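You operate a simulated robot arm through the tools that you are given. There is no shell and no other tool.

The job below is to be done with a simulated two-armed robot. You get a single attempt, and the scene is never put back.

Task
Raise the big fan all the way, lock it, tip it down and start it on low.

The check looks at the end state, three seconds after you hand in, the way a careful person would. Anything else that was tipped, shoved, dropped, spilled or broken makes it a failure.

Robot
Two 7-joint arms with two-finger parallel grippers on one trunk that stands fixed in place. Base frame: the origin is at the foot of the trunk, x ahead of it, y to its left, z up. Readings come in m, degrees, newtons and seconds.
The left shoulder is at [0.06, 0.189, 1.204], the right one opposite. Payload 3.43 kg a hand.
The tool frame of a hand sits at the grasp point between the pads (the TCP): z along the fingers, y along the line on which they close. The tips reach 0.03 m beyond it. The gripper opens to 0.094 m. The fingers are 0.028 m wide and 0.01 m thick; the gripper's body (0.05 by 0.096 m) begins 0.055 m behind the TCP.
Orientation is that of the tool frame in the base frame, as a unit quaternion [w, x, y, z]. With the fingers straight down and closing along the base's y, the tool's x points along the base's -x, its y along +y and its z along -z.

Tools
- The arms move only by the tool send_rows. It takes "left_motion", "right_motion" or both (then of equal length, played together; a hand with none holds still); each is a list that holds one entry, the list of rows, each a list of 6 numbers: the shift along the base's x, y, z in m, then the turn, a rotation vector about the base's x, y, z in degrees. In form: [[[tx, ty, tz, ax, ay, az], ...]]. A call has 1 to 20 rows; each row is the pose to reach, as a shift and turn from the pose commanded when the call began. "left_jaw" and "right_jaw" are, for a hand that has rows, the finger opening in m, from 0 to 0.094, set as the call begins (left out, the last holds). Each row takes 0.2 s and may step no farther than 0.05 m and 8.6 degrees from the row before; otherwise, or with a gripper value out of range, the whole call is refused. A pose out of reach is approached as far as the arm can. The call stops where the force on the tool passes 40 N (or 10 N more than at its start, if that is more) or the arm is blocked; 0.2 s more then pass. The fingers move at their own pace (about 0.153 m/s each) and stop on an object; they squeeze with about 42 N. The grip force told is the motor's: it shows also when the fingers shut on nothing. Time passes only in rows, and 0.2 s behind the last, so rows that repeat a pose let the fingers close. The reply holds the time, the measured pose of the TCP, the force on the tool along the base axes, the opening and the grip force, in the units named above and with some noise, with the torque about the TCP (base axes, N m) and any sound that the robot's microphone picked up.
- Cameras (640 x 400 px; columns grow to the right, rows downward): "scene" is now at [0.0136, 0.0204, 1.7528]; the picture's right is [0.26, -0.97, 0.00], its down [-0.75, -0.20, -0.63] and it looks along [0.61, 0.16, -0.77] (base axes); focal length 336 px, centre (320, 200). "left" rides on the left gripper at [0.076, -0.014, -0.102] in its tool frame; the picture's right is [0.18, 0.98, 0.00], its down [-0.75, 0.14, -0.64] and it looks along [-0.63, 0.12, 0.77] (tool axes); focal length 243 px, centre (320, 200). "right" rides on the right gripper at [0.076, 0.014, -0.103] in its tool frame; the picture's right is [-0.18, 0.98, 0.00], its down [-0.75, -0.14, -0.64] and it looks along [-0.63, -0.12, 0.77] (tool axes); focal length 243 px, centre (320, 200).
- camera(camera): a new picture of that camera. No time passes.
- lift_body(by): slides the trunk up (or, below 0, down) by that many m; the arms and the scene camera ride with it, the base frame stays. It gives what a move gives, with no picture.
- turn_head(pan, tilt): turns the head with the scene camera to pan (to the left, within 86 degrees either way) and tilt (down, from -29 to 69), counted from straight ahead of the robot. It gives what a move gives.
- point_at(camera, pixels): for up to 12 pixels [column, row] of the newest picture of that camera ("zoom" is the newest enlarged one), the place [x, y, z] in the base frame of the surface seen there, good to about 0.002 m. No time passes.
- zoom(camera, box): a new picture of the part [left, top, right, bottom] of that camera's present view, enlarged. No time passes.
- sign_off(): hands the job in; it is judged then, once.

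Leave the grippers open and the arms clear of the work at the hand-in unless told otherwise.

The tools are called after ">>>" as a command line: name --argument value ..., lists and objects as JSON in quotes. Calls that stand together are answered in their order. send_rows: Moves the arms, as the interface text tells. Its arguments: {"type":"object","properties":{"left_motion":{"type":"array","items":{"type":"array","items":{"type":"array","items":{"type":"number"}}}},"left_jaw":{"type":"number"},"right_motion":{"type":"array","items":{"type":"array","items":{"type":"array","items":{"type":"number"}}}},"right_jaw":{"type":"number"}},"required":[]} The other tools are called the same way: lift_body (by) slides the trunk up or down; turn_head (pan, tilt) turns the head that bears the scene camera; camera (camera) takes a picture; point_at (camera, pixels) gives the place of the surface under pixels of a picture; zoom (camera, box) takes an enlarged picture of a part of a camera's view; sign_off () hands the job in.

At the start:

```text
time: 0.0
left_tool_pos: [0.3478, 0.2242, 1.2852]
left_ee_rot: [0.0, 0.0, 1.0, 0.0]
left_wrist_force: [-0.7, 0.2, 0.4]
left_torque: [-0.02, 0.03, -0.01]
left_grip_width: 0.0939
left_gripper_force: 0.1
right_tool_pos: [0.3479, -0.0363, 1.2823]
right_ee_rot: [0.001, 0.001, 1.0, 0.0]
right_wrist_force: [-0.5, 0.1, 0.9]
right_torque: [0.02, -0.01, 0.01]
right_grip_width: 0.0941
right_gripper_force: 0.0
trunk travel left (down, up): [-0.876, 0.114]
head pan, tilt: [15.0, 50.6]
```

scene: 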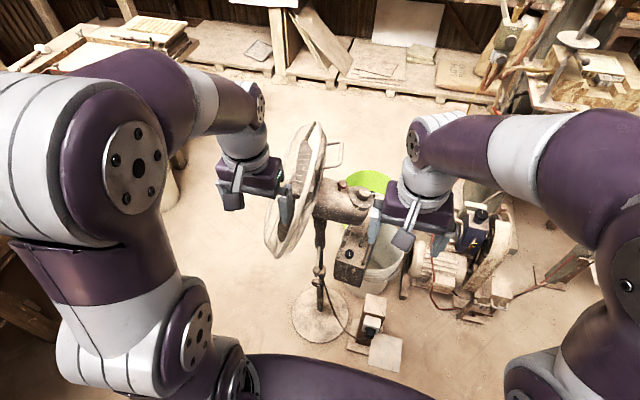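
right: 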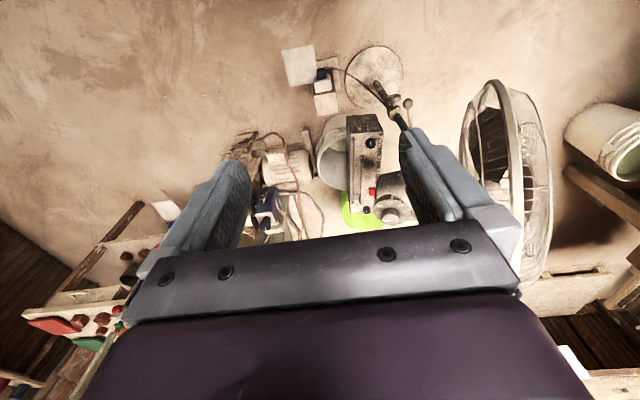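
left: 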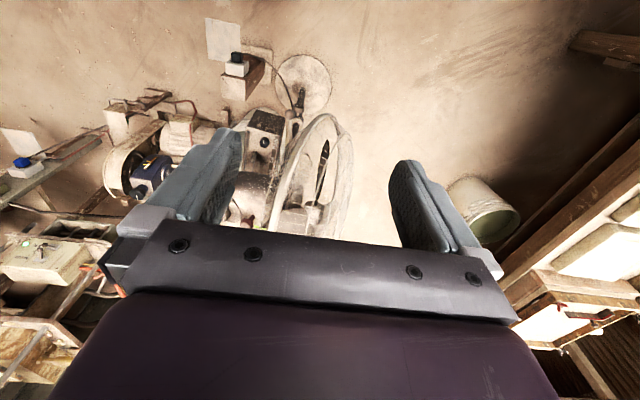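

I see a pedestal fan in the middle of the scene view (head about 300-370, 120-260, pole about 320, 260, base about 320, 315), with a control box at about (350, 250). I'll enlarge several parts to study it.

>>> zoom --camera "scene" --box '[240, 110, 420, 270]'

>>> zoom --camera "scene" --box '[260, 220, 420, 380]'

>>> zoom --camera "right" --box '[270, 30, 430, 230]'

>>> zoom --camera "left" --box '[200, 10, 360, 240]'

```text
2.50 times, centred on (330, 190) of scene
```

zoom: 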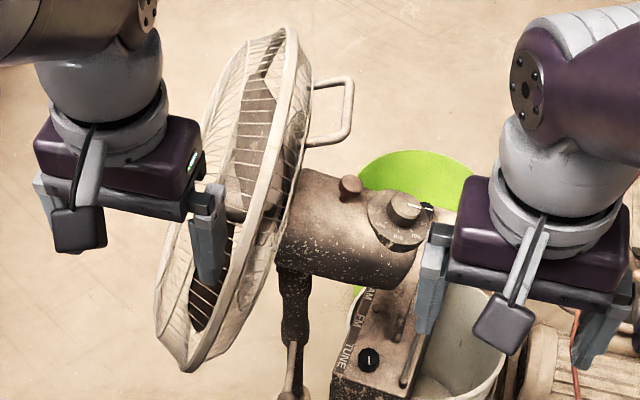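

```text
2.50 times, centred on (340, 300) of scene
```

zoom: 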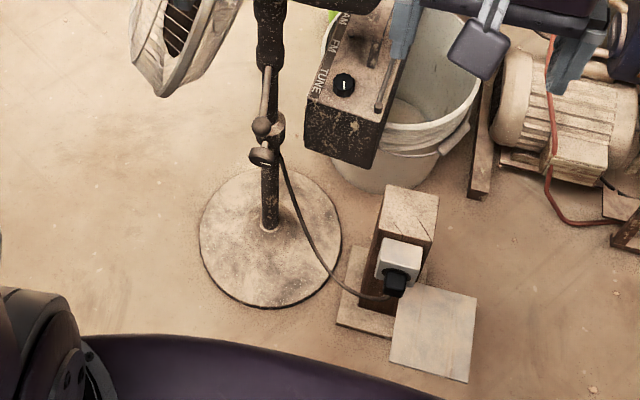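

```text
2.00 times, centred on (350, 130) of right
```

zoom: 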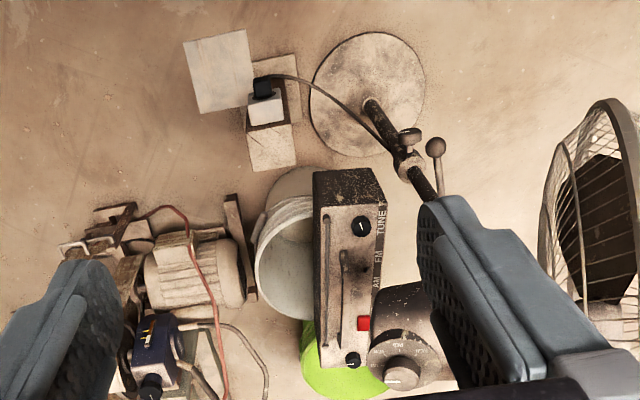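

```text
1.74 times, centred on (280, 125) of left
```

zoom: 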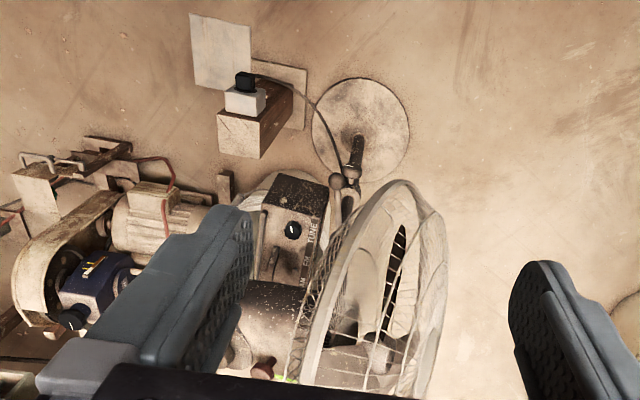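

The fan has a dial on its motor housing, a reddish knob beside it, and a collar with clamp knobs on the pole. I'll read the 3D places of these from a scene zoom.

>>> camera --camera "scene"

>>> zoom --camera "scene" --box '[300, 160, 390, 220]'

>>> zoom --camera "scene" --box '[290, 210, 370, 330]'

```text
taken
```

scene: 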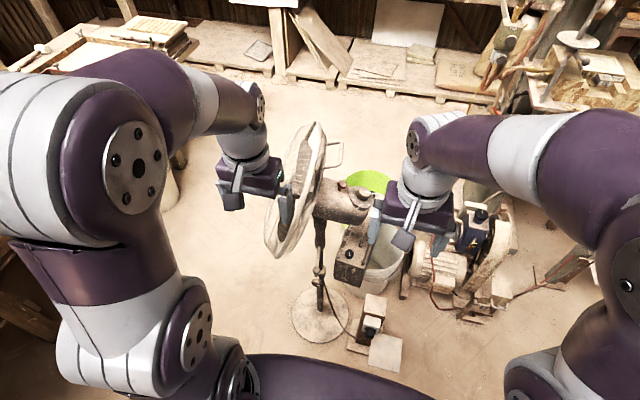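

```text
6.67 times, centred on (345, 190) of scene
```

zoom: 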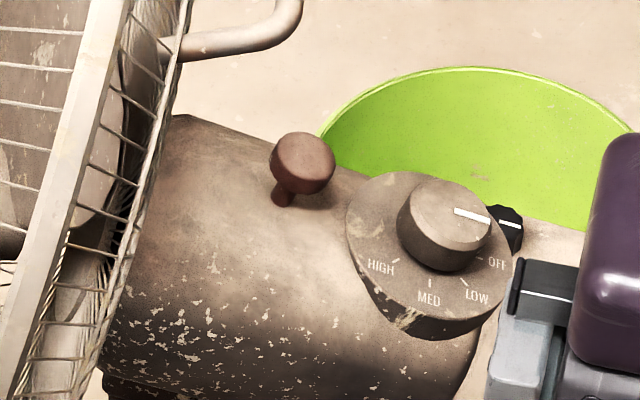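

```text
3.33 times, centred on (330, 270) of scene
```

zoom: 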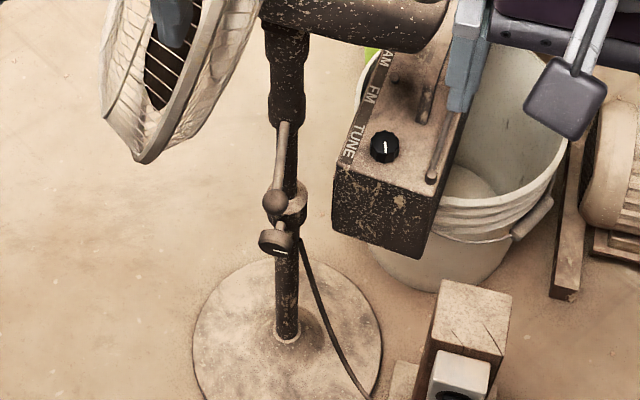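

The dial reads OFF/LOW/MED/HIGH and stands at OFF. I now read positions of the collar knobs and pole in this zoom.

>>> point_at --camera "zoom" --pixels '[[276, 201], [288, 135], [274, 240], [297, 205], [286, 325], [287, 270], [284, 60], [384, 145], [400, 200], [240, 350], [440, 130], [280, 110]]'

>>> zoom --camera "scene" --box '[300, 160, 390, 220]'

```text
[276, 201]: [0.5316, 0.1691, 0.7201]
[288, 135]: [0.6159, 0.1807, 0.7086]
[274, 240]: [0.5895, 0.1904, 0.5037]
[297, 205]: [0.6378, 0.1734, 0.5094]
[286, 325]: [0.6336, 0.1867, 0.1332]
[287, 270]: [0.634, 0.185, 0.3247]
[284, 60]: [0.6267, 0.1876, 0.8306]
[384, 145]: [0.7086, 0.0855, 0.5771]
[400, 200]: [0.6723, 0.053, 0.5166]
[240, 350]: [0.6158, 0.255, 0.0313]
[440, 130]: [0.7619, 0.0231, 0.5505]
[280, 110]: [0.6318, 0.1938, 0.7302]
```

```text
6.67 times, centred on (345, 190) of scene
```

zoom: 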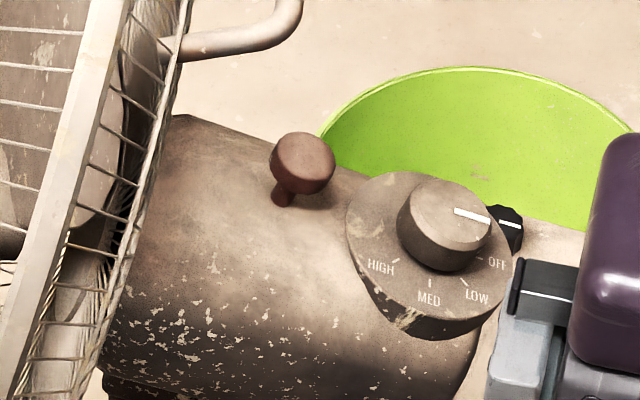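

Now the head: dial, red knob, housing and guard handle.

>>> point_at --camera "zoom" --pixels '[[445, 210], [470, 215], [430, 280], [484, 258], [465, 281], [400, 262], [302, 158], [270, 240], [220, 45], [120, 370], [370, 230], [455, 330]]'

>>> point_at --camera "scene" --pixels '[[318, 125], [275, 255], [300, 190], [342, 155], [320, 143], [350, 258], [365, 262], [375, 300], [365, 175], [390, 270], [385, 350], [369, 325]]'

>>> zoom --camera "left" --box '[230, 100, 330, 200]'

>>> zoom --camera "right" --box '[340, 60, 440, 160]'

```text
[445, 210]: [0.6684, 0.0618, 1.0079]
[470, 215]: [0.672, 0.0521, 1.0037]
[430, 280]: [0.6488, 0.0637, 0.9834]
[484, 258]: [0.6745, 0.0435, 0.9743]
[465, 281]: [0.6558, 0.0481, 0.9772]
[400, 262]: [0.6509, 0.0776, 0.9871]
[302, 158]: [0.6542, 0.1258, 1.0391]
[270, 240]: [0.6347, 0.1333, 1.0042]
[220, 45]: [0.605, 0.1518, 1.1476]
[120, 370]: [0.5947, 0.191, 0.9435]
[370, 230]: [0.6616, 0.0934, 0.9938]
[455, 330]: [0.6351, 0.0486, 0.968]
```

```text
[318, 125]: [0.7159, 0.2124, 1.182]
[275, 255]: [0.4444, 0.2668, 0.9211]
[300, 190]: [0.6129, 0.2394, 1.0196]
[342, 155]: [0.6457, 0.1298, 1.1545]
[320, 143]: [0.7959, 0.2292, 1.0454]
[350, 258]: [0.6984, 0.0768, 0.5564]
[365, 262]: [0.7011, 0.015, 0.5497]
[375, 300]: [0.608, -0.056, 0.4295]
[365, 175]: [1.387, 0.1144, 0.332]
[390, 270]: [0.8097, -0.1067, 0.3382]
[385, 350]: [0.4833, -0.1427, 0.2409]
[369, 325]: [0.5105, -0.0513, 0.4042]
```

```text
4.00 times, centred on (280, 150) of left
```

zoom: 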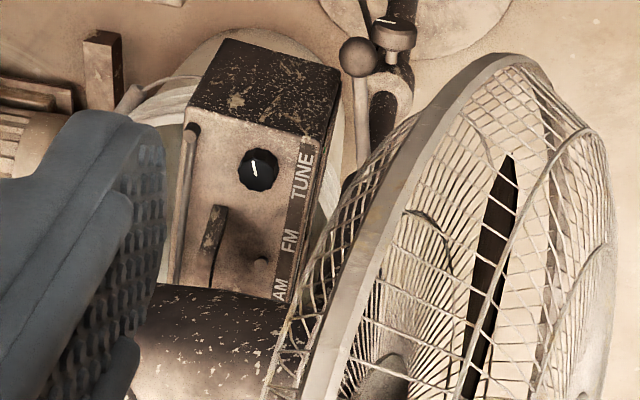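

```text
4.00 times, centred on (390, 110) of right
```

zoom: 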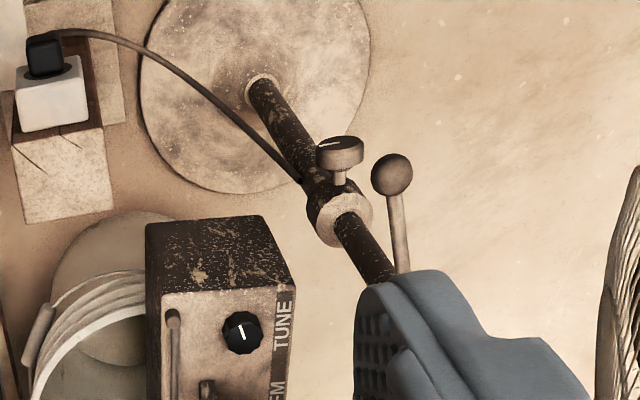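

The fan faces left (+y), its pole stands at about x 0.63, y 0.185; the collar with a clamp knob is at z≈0.51, a ball-ended lever at z≈0.72, the dial at about (0.67, 0.06, 1.0). Before moving anything I'll look around to know the surroundings.

>>> turn_head --pan 60 --tilt 50

>>> camera --camera "scene"

>>> turn_head --pan -50 --tilt 50

>>> camera --camera "scene"

>>> turn_head --pan 5 --tilt 62

>>> camera --camera "scene"

```text
time: 1.1
left_tool_pos: [0.3466, 0.2237, 1.2839]
left_ee_rot: [0.001, -0.001, 1.0, 0.0]
left_wrist_force: [0.9, -0.8, -0.2]
left_torque: [0.01, -0.03, 0.01]
left_grip_width: 0.094
left_gripper_force: 0.1
right_tool_pos: [0.3476, -0.0389, 1.2825]
right_ee_rot: [0.001, 0.0, 1.0, 0.0]
right_wrist_force: [0.2, -0.6, -0.2]
right_torque: [0.05, 0.02, -0.01]
right_grip_width: 0.0938
right_gripper_force: 0.1
trunk travel left (down, up): [-0.876, 0.114]
head pan, tilt: [60.0, 50.0]
```

```text
taken
```

scene: 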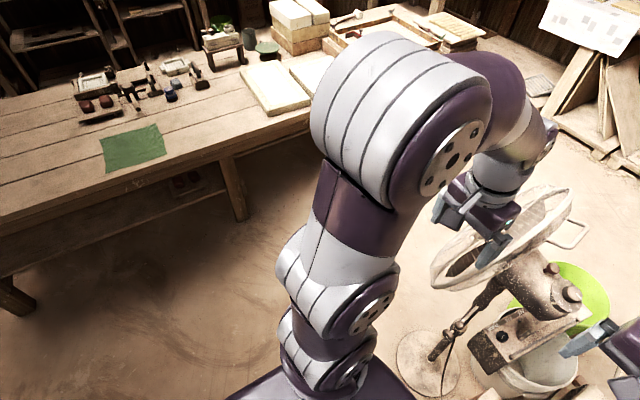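

```text
time: 3.0
left_tool_pos: [0.3468, 0.2241, 1.283]
left_ee_rot: [0.0, -0.001, 1.0, 0.0]
left_wrist_force: [0.6, -0.1, 0.0]
left_torque: [0.0, 0.01, 0.01]
left_grip_width: 0.0941
left_gripper_force: 0.0
right_tool_pos: [0.3475, -0.0379, 1.2826]
right_ee_rot: [0.0, 0.001, 1.0, 0.001]
right_wrist_force: [-0.1, 0.8, -0.5]
right_torque: [0.05, -0.02, 0.01]
right_grip_width: 0.0939
right_gripper_force: 0.0
trunk travel left (down, up): [-0.876, 0.114]
head pan, tilt: [-50.0, 50.0]
```

```text
taken
```

scene: 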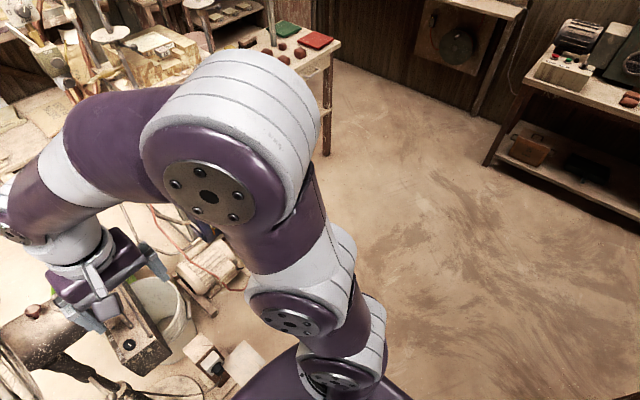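

```text
time: 4.2
left_tool_pos: [0.3467, 0.2238, 1.2848]
left_ee_rot: [0.0, 0.0, 1.0, 0.0]
left_wrist_force: [0.0, 0.7, 0.2]
left_torque: [-0.02, -0.01, 0.04]
left_grip_width: 0.0938
left_gripper_force: 0.0
right_tool_pos: [0.3471, -0.0379, 1.284]
right_ee_rot: [0.001, 0.0, 1.0, 0.0]
right_wrist_force: [-0.3, 0.1, 0.0]
right_torque: [0.02, -0.05, -0.02]
right_grip_width: 0.0941
right_gripper_force: 0.0
trunk travel left (down, up): [-0.876, 0.114]
head pan, tilt: [5.0, 62.0]
```

```text
taken
```

scene: 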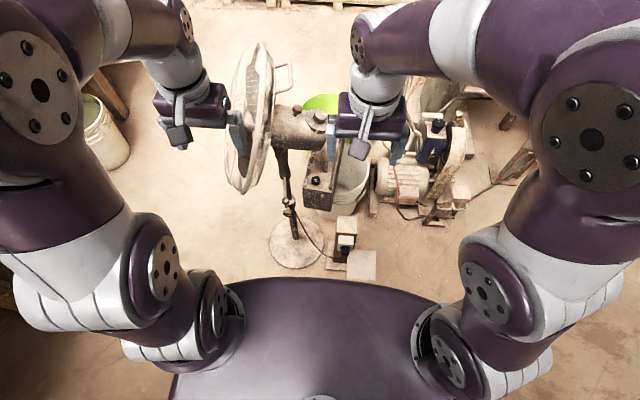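

The floor and benches near the trunk are clear; the fan guard's nearest rim is about x 0.44. I draw both hands back and apart slightly so that they clear the guard when the trunk lowers.

>>> send_rows --left_motion '[[[-0.015, 0.03, 0, 0, 0, 0], [-0.03, 0.07, 0, 0, 0, 0], [-0.04, 0.11, 0, 0, 0, 0]]]' --right_motion '[[[-0.015, -0.03, 0, 0, 0, 0], [-0.03, -0.07, 0, 0, 0, 0], [-0.04, -0.12, 0, 0, 0, 0]]]'

>>> lift_body --by -0.2

>>> turn_head --pan 15 --tilt 50

>>> camera --camera "scene"

>>> camera --camera "left"

>>> camera --camera "right"

```text
refused: row 3 steps farther than a row can; nothing moved
```

```text
time: 6.4
left_tool_pos: [0.3481, 0.2231, 1.0834]
left_ee_rot: [0.0, 0.0, 1.0, 0.0]
left_wrist_force: [0.3, 0.3, -0.7]
left_torque: [0.02, 0.04, -0.02]
left_grip_width: 0.0937
left_gripper_force: 0.0
right_tool_pos: [0.3472, -0.0376, 1.0843]
right_ee_rot: [0.001, 0.0, 1.0, 0.0]
right_wrist_force: [-0.4, -0.2, 0.4]
right_torque: [0.0, -0.02, -0.01]
right_grip_width: 0.0939
right_gripper_force: 0.0
trunk travel left (down, up): [-0.676, 0.314]
head pan, tilt: [5.0, 62.0]
```

```text
time: 7.2
left_tool_pos: [0.348, 0.224, 1.0833]
left_ee_rot: [-0.001, 0.0, 1.0, 0.0]
left_wrist_force: [0.4, -0.1, 0.2]
left_torque: [0.0, -0.01, 0.01]
left_grip_width: 0.0941
left_gripper_force: 0.0
right_tool_pos: [0.3469, -0.0374, 1.0823]
right_ee_rot: [0.001, 0.0, 1.0, 0.0]
right_wrist_force: [-0.3, 0.0, -1.1]
right_torque: [0.03, 0.0, -0.01]
right_grip_width: 0.094
right_gripper_force: 0.0
trunk travel left (down, up): [-0.676, 0.314]
head pan, tilt: [15.0, 50.0]
```

```text
taken
```

scene: 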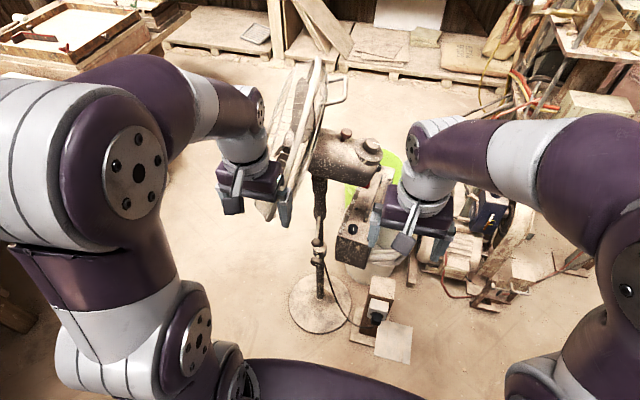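

```text
taken
```

left: 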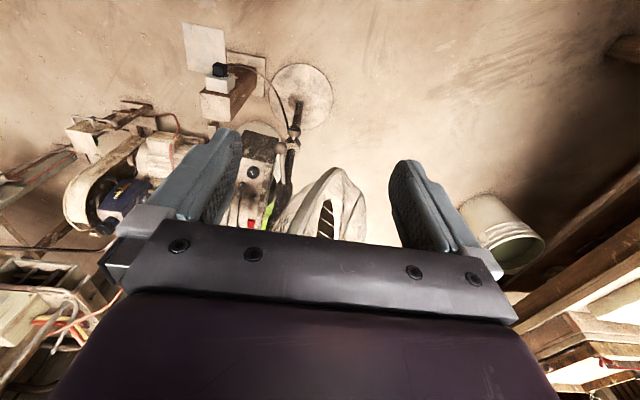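

```text
taken
```

right: 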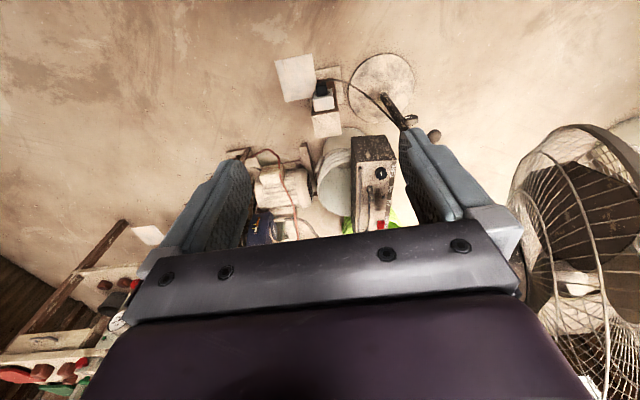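

The retract was refused (one step was 0.051 m), so the trunk went down without it; no contact, forces near zero. I now retract the hands with smaller steps.

>>> send_rows --left_motion '[[[-0.03, 0, 0, 0, 0, 0], [-0.05, 0.03, 0, 0, 0, 0], [-0.05, 0.07, 0, 0, 0, 0], [-0.05, 0.11, 0, 0, 0, 0]]]' --right_motion '[[[-0.03, 0, 0, 0, 0, 0], [-0.05, -0.03, 0, 0, 0, 0], [-0.05, -0.07, 0, 0, 0, 0], [-0.05, -0.11, 0, 0, 0, 0]]]'

```text
time: 8.2
left_tool_pos: [0.2972, 0.334, 1.0843]
left_ee_rot: [0.0, 0.001, 1.0, -0.001]
left_wrist_force: [-1.0, -0.4, 0.5]
left_torque: [0.0, -0.03, -0.01]
left_grip_width: 0.0942
left_gripper_force: 0.0
right_tool_pos: [0.2956, -0.1486, 1.0823]
right_ee_rot: [0.001, -0.001, 1.0, 0.001]
right_wrist_force: [0.4, 0.0, -0.7]
right_torque: [-0.01, -0.05, 0.01]
right_grip_width: 0.0939
right_gripper_force: 0.0
trunk travel left (down, up): [-0.676, 0.314]
head pan, tilt: [15.0, 50.0]
```

Both hands are back. I lower the trunk another 0.3 m so that the head camera and the hands come level with the collar.

>>> lift_body --by -0.3

>>> turn_head --pan 15 --tilt 40

>>> camera --camera "scene"

>>> zoom --camera "scene" --box '[280, 60, 420, 260]'

```text
time: 11.2
left_tool_pos: [0.2966, 0.3328, 0.7833]
left_ee_rot: [0.0, 0.0, 1.0, 0.001]
left_wrist_force: [0.0, 0.0, -0.1]
left_torque: [-0.05, -0.01, -0.02]
left_grip_width: 0.0936
left_gripper_force: 0.0
right_tool_pos: [0.2968, -0.1476, 0.7798]
right_ee_rot: [0.001, -0.001, 1.0, 0.0]
right_wrist_force: [-0.2, 0.6, 0.8]
right_torque: [-0.01, 0.03, 0.01]
right_grip_width: 0.0938
right_gripper_force: 0.1
trunk travel left (down, up): [-0.376, 0.614]
head pan, tilt: [15.0, 50.0]
```

```text
time: 11.9
left_tool_pos: [0.2966, 0.3348, 0.7835]
left_ee_rot: [0.0, 0.001, 1.0, 0.0]
left_wrist_force: [0.2, 0.4, -0.4]
left_torque: [0.01, 0.01, 0.0]
left_grip_width: 0.094
left_gripper_force: 0.0
right_tool_pos: [0.2972, -0.1477, 0.7811]
right_ee_rot: [0.001, 0.0, 1.0, 0.0]
right_wrist_force: [-0.2, 1.5, 0.3]
right_torque: [0.02, -0.02, 0.01]
right_grip_width: 0.0941
right_gripper_force: 0.0
trunk travel left (down, up): [-0.376, 0.614]
head pan, tilt: [15.0, 40.0]
```

```text
taken
```

scene: 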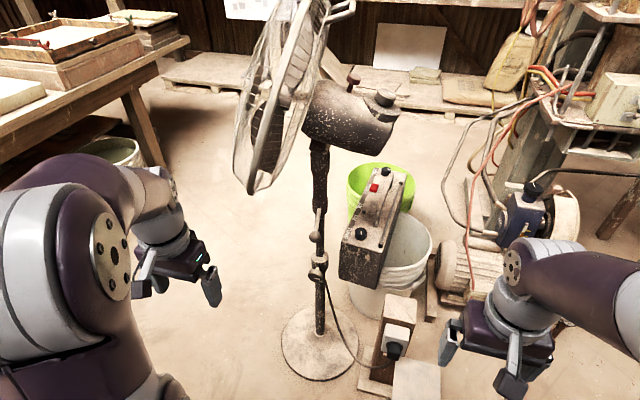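

```text
2.00 times, centred on (350, 160) of scene
```

zoom: 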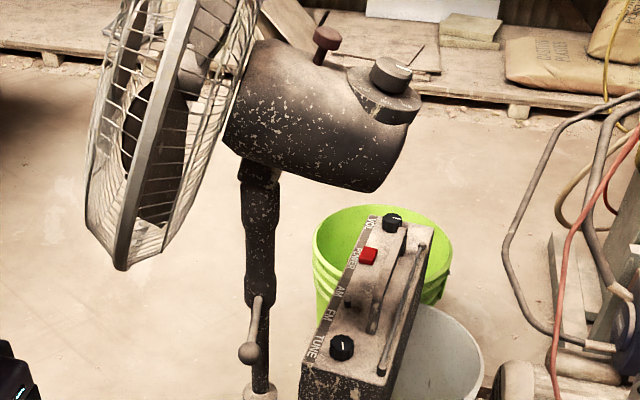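

The view is now lower. I enlarge the lever, collar knob and neck.

>>> zoom --camera "scene" --box '[290, 190, 350, 290]'

>>> zoom --camera "scene" --box '[290, 90, 400, 200]'

>>> zoom --camera "scene" --box '[340, 280, 440, 390]'

```text
4.00 times, centred on (320, 240) of scene
```

zoom: 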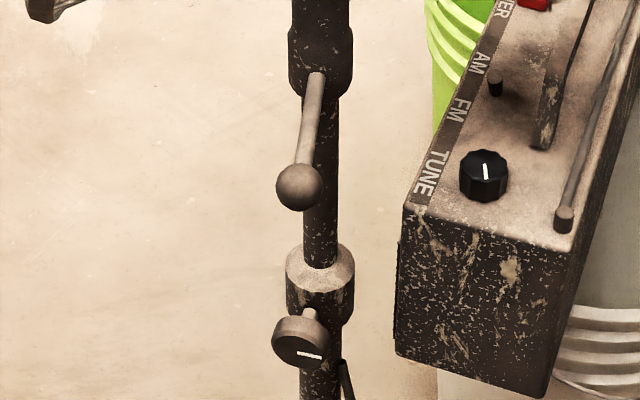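

```text
3.64 times, centred on (345, 145) of scene
```

zoom: 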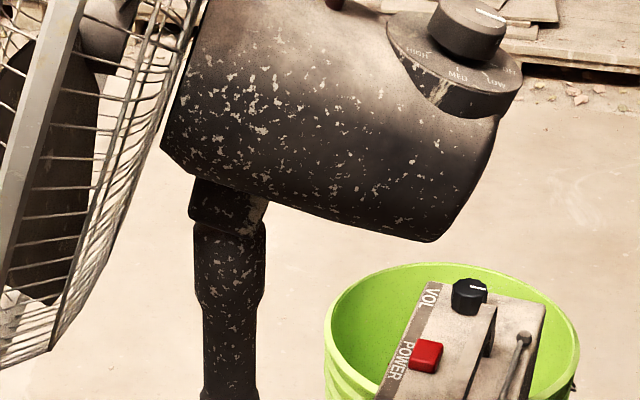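

```text
3.64 times, centred on (390, 335) of scene
```

zoom: 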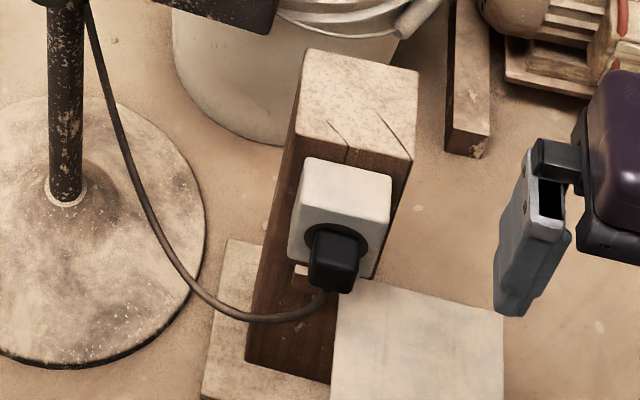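

I read the exact places of the lever, the ball, the collar and its knob. I also need points on the neck.

>>> zoom --camera "scene" --box '[290, 190, 350, 290]'

>>> point_at --camera "zoom" --pixels '[[316, 82], [307, 130], [298, 185], [299, 205], [308, 316], [300, 340], [318, 355], [280, 340], [320, 290], [320, 260], [322, 225], [320, 50]]'

>>> point_at --camera "scene" --pixels '[[320, 145], [320, 160], [319, 180], [320, 300], [322, 120], [340, 150], [385, 97], [353, 78], [270, 165], [338, 13], [350, 130], [372, 145]]'

```text
4.00 times, centred on (320, 240) of scene
```

zoom: 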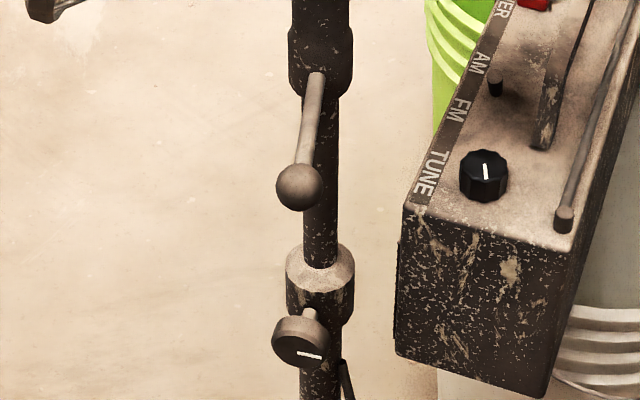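

```text
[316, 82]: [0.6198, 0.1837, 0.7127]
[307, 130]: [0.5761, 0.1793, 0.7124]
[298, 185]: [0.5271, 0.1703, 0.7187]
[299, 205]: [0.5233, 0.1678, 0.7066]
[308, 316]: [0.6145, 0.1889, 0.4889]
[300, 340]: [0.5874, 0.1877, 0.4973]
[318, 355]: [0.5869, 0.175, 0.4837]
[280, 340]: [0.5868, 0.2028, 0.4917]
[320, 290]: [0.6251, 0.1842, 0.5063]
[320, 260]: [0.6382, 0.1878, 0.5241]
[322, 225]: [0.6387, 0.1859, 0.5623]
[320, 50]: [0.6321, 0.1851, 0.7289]
```

```text
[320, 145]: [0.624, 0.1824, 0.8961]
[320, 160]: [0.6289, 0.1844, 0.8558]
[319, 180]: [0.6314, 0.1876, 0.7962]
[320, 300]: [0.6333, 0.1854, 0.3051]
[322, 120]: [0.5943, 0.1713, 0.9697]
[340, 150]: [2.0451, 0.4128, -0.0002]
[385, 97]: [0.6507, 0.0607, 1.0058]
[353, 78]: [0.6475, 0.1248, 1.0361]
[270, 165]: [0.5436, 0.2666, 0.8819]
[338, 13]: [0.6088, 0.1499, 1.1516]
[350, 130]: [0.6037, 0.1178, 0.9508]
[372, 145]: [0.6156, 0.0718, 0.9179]
```

The collar knob is a disk facing the robot at (0.587, 0.188, 0.492). The lever is level at z≈0.713, with its ball at x≈0.53. The neck above it spans z 0.73-0.90. My plan is for the right hand to hold the neck while the left hand loosens the knob. First I bring the right hand forward and turn it to point forward, in free space short of the fan.

>>> send_rows --right_motion '[[[0.013, 0.004, 0.006, 0, -7.5, 0], [0.026, 0.008, 0.012, 0, -15, 0], [0.04, 0.012, 0.018, 0, -22.5, 0], [0.053, 0.016, 0.024, 0, -30, 0], [0.066, 0.02, 0.03, 0, -37.5, 0], [0.08, 0.024, 0.036, 0, -45, 0], [0.093, 0.028, 0.042, 0, -52.5, 0], [0.106, 0.032, 0.048, 0, -60, 0], [0.12, 0.036, 0.054, 0, -67.5, 0], [0.133, 0.04, 0.06, 0, -75, 0], [0.146, 0.044, 0.066, 0, -82.5, 0], [0.16, 0.048, 0.07, 0, -90, 0]]]'

>>> camera --camera "scene"

>>> camera --camera "right"

```text
time: 14.5
left_tool_pos: [0.2953, 0.334, 0.7826]
left_ee_rot: [-0.001, 0.0, 1.0, -0.001]
left_wrist_force: [-0.6, 0.9, -0.1]
left_torque: [0.02, -0.03, -0.01]
left_grip_width: 0.0942
left_gripper_force: 0.0
right_tool_pos: [0.4457, -0.1046, 0.8516]
right_ee_rot: [0.657, -0.001, 0.754, 0.001]
right_wrist_force: [0.0, -0.2, -1.0]
right_torque: [0.0, -0.01, 0.02]
right_grip_width: 0.094
right_gripper_force: 0.0
right hand out of reach, approached as far as the arm can: row 11, 12
trunk travel left (down, up): [-0.376, 0.614]
head pan, tilt: [15.0, 40.0]
```

```text
taken
```

scene: 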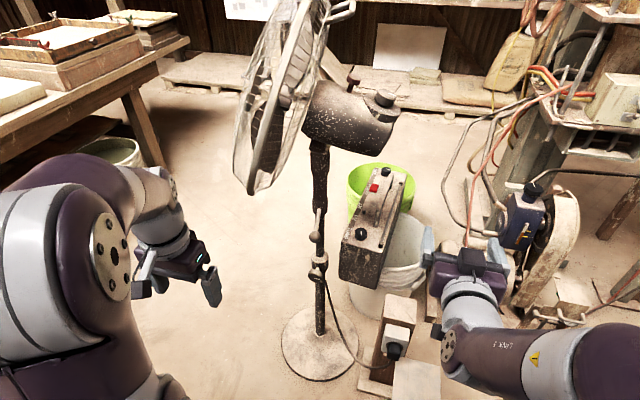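

```text
taken
```

right: 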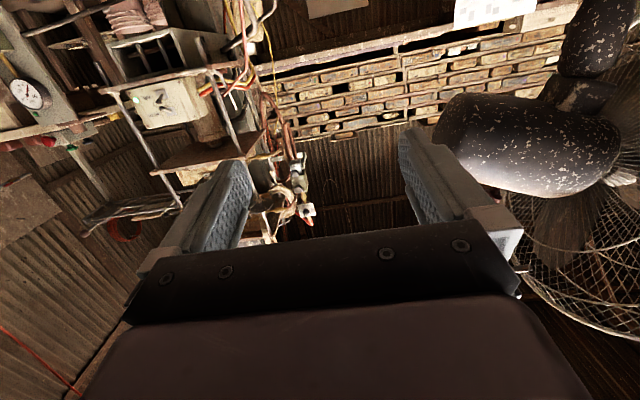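

The hand came up to about 82° of pitch at its folded reach. I move it on toward the neck, turning it 35° to the left so it comes in from the right, stopping about 0.14 m short of the neck.

>>> send_rows --right_motion '[[[0.012, 0.034, 0, 0, 0, 5.8], [0.025, 0.068, 0, 0, 0, 11.7], [0.037, 0.102, 0, 0, 0, 17.5], [0.05, 0.136, 0, 0, 0, 23.3], [0.062, 0.17, 0, 0, 0, 29.2], [0.075, 0.205, 0, 0, 0, 35]]]'

>>> camera --camera "scene"

>>> camera --camera "right"

```text
time: 15.9
left_tool_pos: [0.297, 0.3339, 0.783]
left_ee_rot: [-0.002, 0.0, 1.0, 0.0]
left_wrist_force: [0.5, 0.3, -0.5]
left_torque: [0.02, 0.01, 0.02]
left_grip_width: 0.0941
left_gripper_force: 0.1
right_tool_pos: [0.4653, 0.1442, 0.8449]
right_ee_rot: [0.625, -0.222, 0.724, 0.19]
right_wrist_force: [0.6, 0.5, -0.2]
right_torque: [-0.04, -0.01, -0.02]
right_grip_width: 0.0937
right_gripper_force: 0.0
right hand out of reach, approached as far as the arm can: row 4, 5, 6
trunk travel left (down, up): [-0.376, 0.614]
head pan, tilt: [15.0, 40.0]
```

```text
taken
```

scene: 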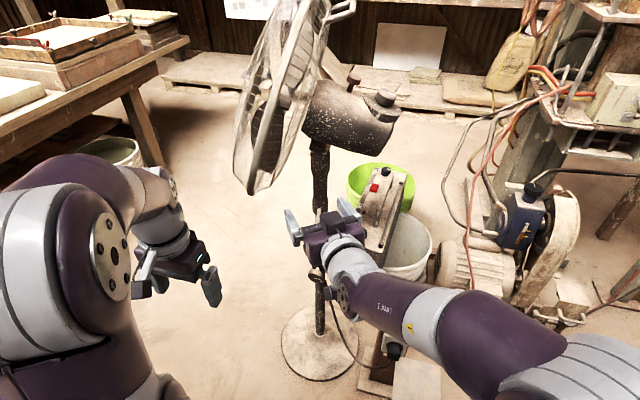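

```text
taken
```

right: 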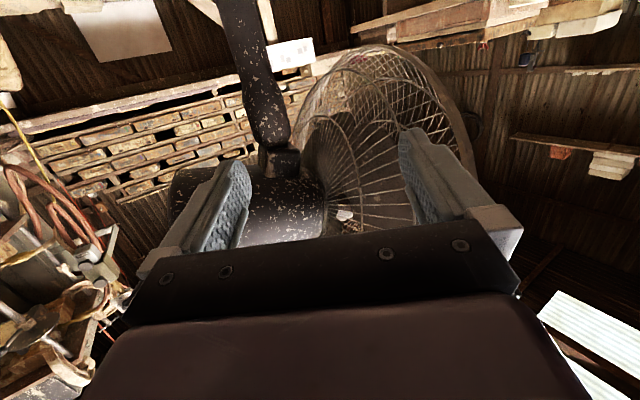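

The right arm stopped short (at (0.465, 0.144, 0.845), pitched 8° down), so I test how far it goes forward from here in small steps. The neck is still 0.17 m ahead.

>>> send_rows --right_motion '[[[0.02, 0.0, 0, 0, 0, 0], [0.04, 0.0, 0, 0, 0, 0]]]'

```text
time: 16.5
left_tool_pos: [0.2972, 0.3337, 0.7823]
left_ee_rot: [-0.001, 0.0, 1.0, 0.0]
left_wrist_force: [-0.7, 0.3, -0.6]
left_torque: [-0.01, -0.01, -0.02]
left_grip_width: 0.094
left_gripper_force: 0.1
right_tool_pos: [0.4826, 0.1603, 0.8456]
right_ee_rot: [0.626, -0.225, 0.721, 0.194]
right_wrist_force: [0.1, 0.9, -0.2]
right_torque: [0.02, -0.05, 0.0]
right_grip_width: 0.0941
right_gripper_force: 0.0
right hand out of reach, approached as far as the arm can: row 1, 2
trunk travel left (down, up): [-0.376, 0.614]
head pan, tilt: [15.0, 40.0]
```

The hand moves only partly as told. I read where the right elbow and forearm are to understand the arm's shape.

>>> camera --camera "scene"

>>> point_at --camera "scene" --pixels '[[560, 360], [500, 330], [430, 300], [370, 275], [345, 255], [335, 235], [315, 240], [620, 385]]'

>>> turn_head --pan -30 --tilt 60

>>> camera --camera "scene"

```text
taken
```

scene: 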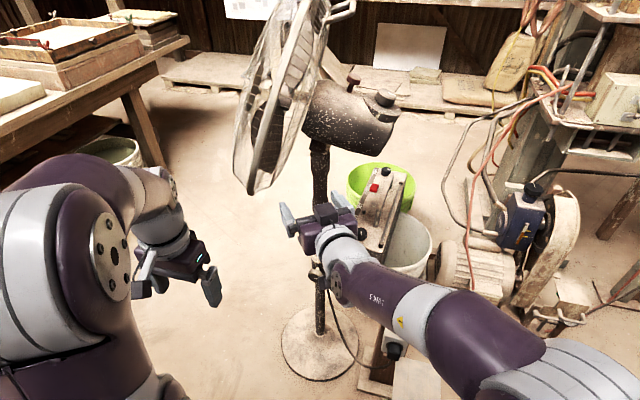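

```text
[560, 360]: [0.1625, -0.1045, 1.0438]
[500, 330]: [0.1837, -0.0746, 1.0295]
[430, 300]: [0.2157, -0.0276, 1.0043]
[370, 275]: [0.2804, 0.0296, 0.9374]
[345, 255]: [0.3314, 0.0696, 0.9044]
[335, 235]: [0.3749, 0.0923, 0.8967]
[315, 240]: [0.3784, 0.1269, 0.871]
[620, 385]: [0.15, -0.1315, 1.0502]
```

```text
time: 17.6
left_tool_pos: [0.2967, 0.3333, 0.7835]
left_ee_rot: [0.0, 0.0, 1.0, 0.0]
left_wrist_force: [0.0, 0.4, -0.1]
left_torque: [0.01, -0.01, -0.03]
left_grip_width: 0.094
left_gripper_force: 0.1
right_tool_pos: [0.4826, 0.1588, 0.8465]
right_ee_rot: [0.626, -0.224, 0.721, 0.194]
right_wrist_force: [-0.1, 0.8, 0.0]
right_torque: [-0.01, 0.0, -0.04]
right_grip_width: 0.0939
right_gripper_force: 0.0
trunk travel left (down, up): [-0.376, 0.614]
head pan, tilt: [-30.0, 60.0]
```

```text
taken
```

scene: 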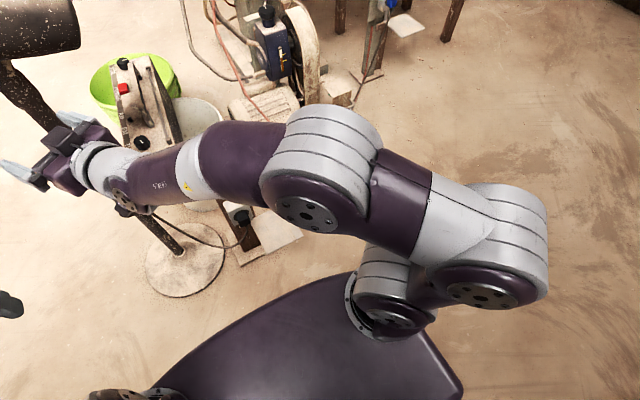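

The right elbow is folded inward and the wrist seems near a limit. I try easing the yaw back by 20° while going slightly to the right, to see whether the arm frees up.

>>> send_rows --right_motion '[[[0.0, -0.01, 0, 0, 0, -7], [0.0, -0.02, 0, 0, 0, -14], [0.0, -0.03, 0, 0, 0, -20]]]'

```text
time: 18.4
left_tool_pos: [0.2968, 0.3329, 0.7834]
left_ee_rot: [0.001, 0.0, 1.0, 0.0]
left_wrist_force: [-0.3, 0.2, 0.4]
left_torque: [0.0, 0.0, 0.04]
left_grip_width: 0.0941
left_gripper_force: 0.0
right_tool_pos: [0.4826, 0.1296, 0.8449]
right_ee_rot: [0.651, -0.1, 0.747, 0.086]
right_wrist_force: [-0.1, -0.2, -0.2]
right_torque: [0.0, -0.02, -0.01]
right_grip_width: 0.094
right_gripper_force: 0.0
trunk travel left (down, up): [-0.376, 0.614]
head pan, tilt: [-30.0, 60.0]
```

That pose is reachable (yaw about 15°). I try advancing 0.06 m along the tool direction.

>>> send_rows --right_motion '[[[0.02, 0.005, 0, 0, 0, 0], [0.04, 0.01, 0, 0, 0, 0], [0.06, 0.014, 0, 0, 0, 0]]]'

>>> turn_head --pan 15 --tilt 40

>>> camera --camera "scene"

>>> camera --camera "right"

```text
time: 19.2
left_tool_pos: [0.2975, 0.3336, 0.7819]
left_ee_rot: [0.0, 0.0, 1.0, 0.0]
left_wrist_force: [0.6, -0.4, 0.0]
left_torque: [0.0, -0.02, -0.03]
left_grip_width: 0.0941
left_gripper_force: 0.1
right_tool_pos: [0.5429, 0.1438, 0.8463]
right_ee_rot: [0.651, -0.1, 0.747, 0.087]
right_wrist_force: [-0.4, 0.2, 0.6]
right_torque: [0.05, 0.0, -0.03]
right_grip_width: 0.094
right_gripper_force: 0.0
trunk travel left (down, up): [-0.376, 0.614]
head pan, tilt: [-30.0, 60.0]
```

```text
time: 20.3
left_tool_pos: [0.2972, 0.3345, 0.784]
left_ee_rot: [0.0, -0.001, 1.0, 0.0]
left_wrist_force: [0.0, 0.1, 0.4]
left_torque: [-0.03, 0.0, -0.02]
left_grip_width: 0.094
left_gripper_force: 0.0
right_tool_pos: [0.5423, 0.1436, 0.8477]
right_ee_rot: [0.651, -0.099, 0.747, 0.087]
right_wrist_force: [1.0, 0.0, 1.3]
right_torque: [-0.01, -0.04, -0.01]
right_grip_width: 0.0942
right_gripper_force: 0.0
trunk travel left (down, up): [-0.376, 0.614]
head pan, tilt: [15.0, 40.0]
```

```text
taken
```

scene: 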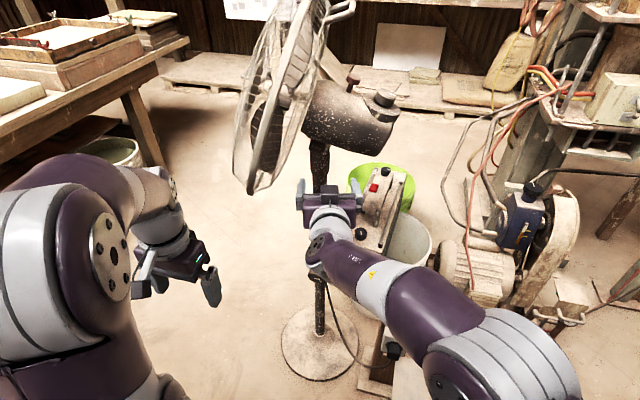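

```text
taken
```

right: 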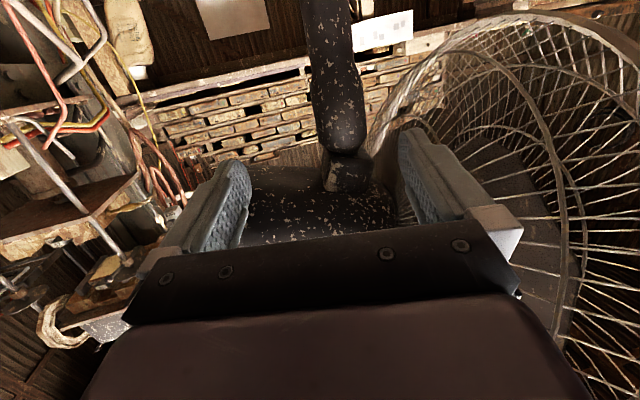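

The neck now stands between the open fingers in the right hand's view (column ~335). I read the depth of the neck and the nearby guard there.

>>> point_at --camera "right" --pixels '[[335, 40], [338, 90], [340, 120], [342, 145], [345, 175], [370, 120], [308, 90], [440, 60], [430, 130], [300, 200], [560, 150], [500, 120]]'

>>> zoom --camera "scene" --box '[240, 120, 400, 280]'

```text
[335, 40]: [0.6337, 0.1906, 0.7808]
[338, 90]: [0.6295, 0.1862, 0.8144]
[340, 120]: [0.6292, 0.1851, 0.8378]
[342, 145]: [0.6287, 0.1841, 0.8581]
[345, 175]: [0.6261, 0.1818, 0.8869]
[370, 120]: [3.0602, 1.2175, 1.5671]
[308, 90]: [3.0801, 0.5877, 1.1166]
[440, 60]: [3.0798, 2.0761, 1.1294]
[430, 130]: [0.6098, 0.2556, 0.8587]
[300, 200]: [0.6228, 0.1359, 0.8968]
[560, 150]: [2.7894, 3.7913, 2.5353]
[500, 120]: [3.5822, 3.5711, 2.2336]
```

```text
2.50 times, centred on (320, 200) of scene
```

zoom: 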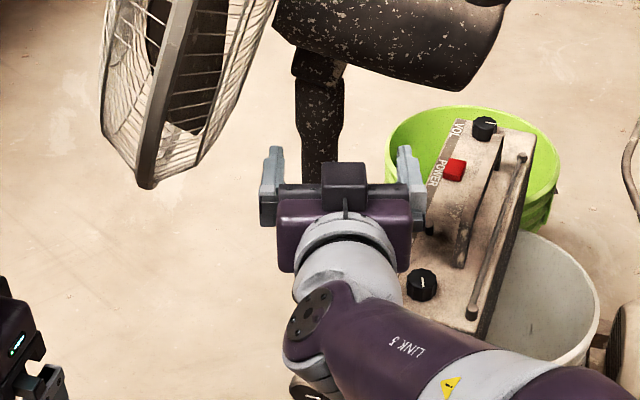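

The neck's front is at x≈0.629 and it is about 0.04 m thick; the guard's lowest part is near y 0.256, z 0.86. I narrow the right fingers to 0.064 m to stay clear of the guard and slide forward around the neck at z≈0.836.

>>> send_rows --right_motion '[[[-0.004, 0.0155, -0.011, 0, 0, 0], [0.016, 0.021, -0.011, 0, 0, 0], [0.036, 0.0264, -0.011, 0, 0, 0], [0.056, 0.032, -0.011, 0, 0, 0], [0.07, 0.0356, -0.011, 0, 0, 0]]]' --right_jaw 0.064

>>> camera --camera "right"

>>> zoom --camera "scene" --box '[260, 120, 380, 240]'

```text
time: 21.5
left_tool_pos: [0.296, 0.3342, 0.7832]
left_ee_rot: [0.001, 0.0, 1.0, 0.0]
left_wrist_force: [0.2, -0.1, -1.7]
left_torque: [0.01, 0.01, 0.04]
left_grip_width: 0.0939
left_gripper_force: 0.0
right_tool_pos: [0.6135, 0.1798, 0.8356]
right_ee_rot: [0.651, -0.1, 0.747, 0.087]
right_wrist_force: [-0.9, 0.1, 0.4]
right_torque: [-0.02, -0.01, 0.02]
right_grip_width: 0.0638
right_gripper_force: 0.2
trunk travel left (down, up): [-0.376, 0.614]
head pan, tilt: [15.0, 40.0]
```

```text
taken
```

right: 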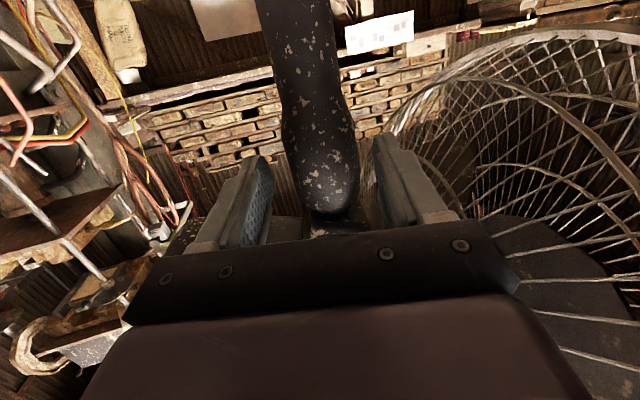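

```text
3.33 times, centred on (320, 180) of scene
```

zoom: 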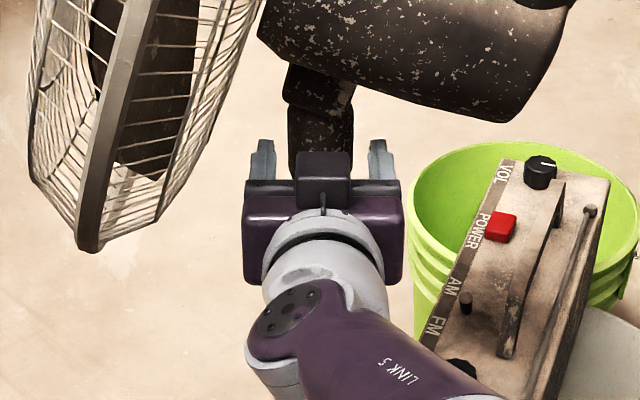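

The fingers straddle the neck cleanly, guard well clear. I advance the last 0.028 m and then close on the neck.

>>> send_rows --right_motion '[[[0.014, 0.0037, 0, 0, 0, 0], [0.028, 0.0074, 0, 0, 0, 0]]]'

>>> send_rows --right_motion '[[[0, 0, 0, 0, 0, 0], [0, 0, 0, 0, 0, 0], [0, 0, 0, 0, 0, 0]]]' --right_jaw 0.0

>>> camera --camera "right"

>>> camera --camera "scene"

```text
time: 22.1
left_tool_pos: [0.2981, 0.3339, 0.784]
left_ee_rot: [0.0, 0.0, 1.0, -0.001]
left_wrist_force: [0.1, 0.6, -0.2]
left_torque: [-0.01, 0.04, 0.0]
left_grip_width: 0.0939
left_gripper_force: 0.0
right_tool_pos: [0.6423, 0.1872, 0.8372]
right_ee_rot: [0.651, -0.099, 0.748, 0.087]
right_wrist_force: [-0.2, -0.1, 0.0]
right_torque: [0.0, -0.01, -0.02]
right_grip_width: 0.0639
right_gripper_force: 0.0
trunk travel left (down, up): [-0.376, 0.614]
head pan, tilt: [15.0, 40.0]
```

```text
time: 22.9
left_tool_pos: [0.2976, 0.3342, 0.7836]
left_ee_rot: [0.0, 0.0, 1.0, 0.0]
left_wrist_force: [0.1, 0.1, -0.1]
left_torque: [-0.01, 0.03, -0.01]
left_grip_width: 0.0939
left_gripper_force: 0.0
right_tool_pos: [0.6422, 0.1882, 0.8364]
right_ee_rot: [0.651, -0.1, 0.748, 0.087]
right_wrist_force: [0.8, 7.0, 1.3]
right_torque: [0.09, 0.13, 0.01]
right_grip_width: 0.049
right_gripper_force: 44.9
trunk travel left (down, up): [-0.376, 0.614]
head pan, tilt: [15.0, 40.0]
```

```text
taken
```

right: 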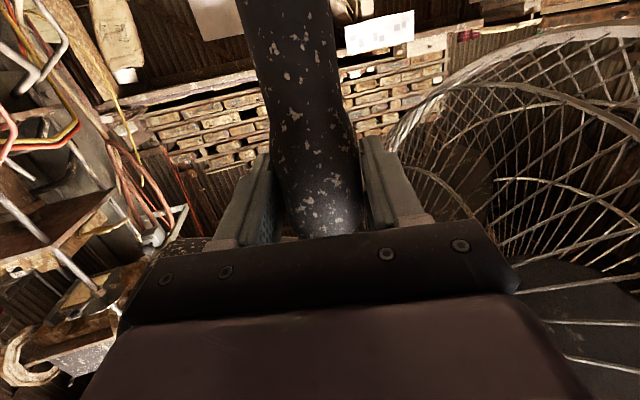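

```text
taken
```

scene: 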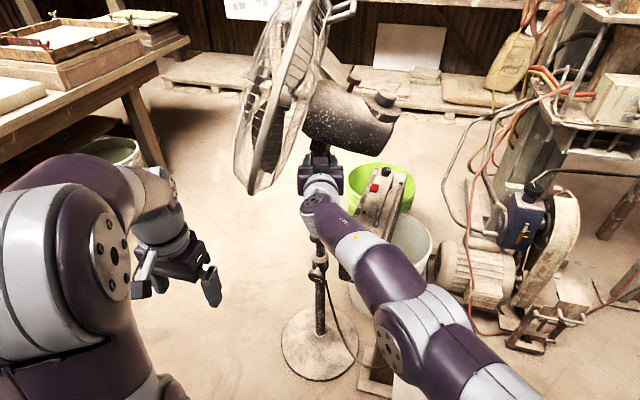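

The neck is held (0.049 m thick, grip 45 N). Now the left hand: I swing it down, forward, and turn it to point forward, stopping about 0.13 m short of the collar knob.

>>> send_rows --left_motion '[[[0.012, -0.01, -0.025, 0, -7.5, 0], [0.024, -0.02, -0.05, 0, -15, 0], [0.036, -0.03, -0.075, 0, -22.5, 0], [0.048, -0.045, -0.1, 0, -30, 0], [0.06, -0.06, -0.125, 0, -37.5, 0], [0.072, -0.075, -0.15, 0, -45, 0], [0.084, -0.09, -0.175, 0, -52.5, 0], [0.096, -0.105, -0.2, 0, -60, 0], [0.11, -0.12, -0.225, 0, -67.5, 0], [0.125, -0.13, -0.25, 0, -75, 0], [0.14, -0.14, -0.27, 0, -82.5, 0], [0.155, -0.146, -0.291, 0, -90, 0]]]'

>>> camera --camera "left"

>>> camera --camera "scene"

```text
time: 25.5
left_tool_pos: [0.6103, 0.2509, 0.5476]
left_ee_rot: [0.683, 0.015, 0.73, -0.015]
left_wrist_force: [-72.8, 1.5, 29.9]
left_torque: [-1.79, -1.68, -4.2]
left_grip_width: 0.0934
left_gripper_force: 0.1
left hand out of reach, approached as far as the arm can: row 7, 8, 9, 10, 11, 12
right_tool_pos: [0.6375, 0.1874, 0.8376]
right_ee_rot: [0.651, -0.1, 0.748, 0.086]
right_wrist_force: [8.1, 9.2, -5.2]
right_torque: [-0.1, 0.13, 0.15]
right_grip_width: 0.0465
right_gripper_force: 45.1
trunk travel left (down, up): [-0.376, 0.614]
head pan, tilt: [15.0, 40.0]
stopped in row 12 (left hand): the force on the tool passed its limit at 140 N (the readings are from after the stop); the commanded pose is now the measured one
```

```text
taken
```

left: 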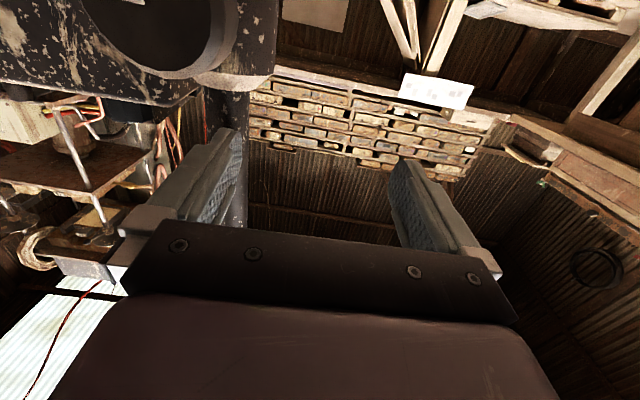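

```text
taken
```

scene: 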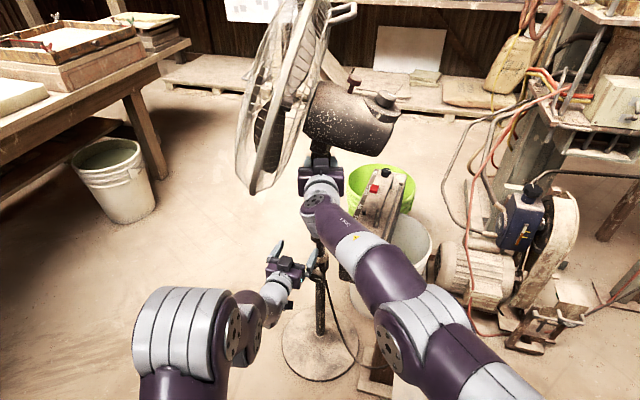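

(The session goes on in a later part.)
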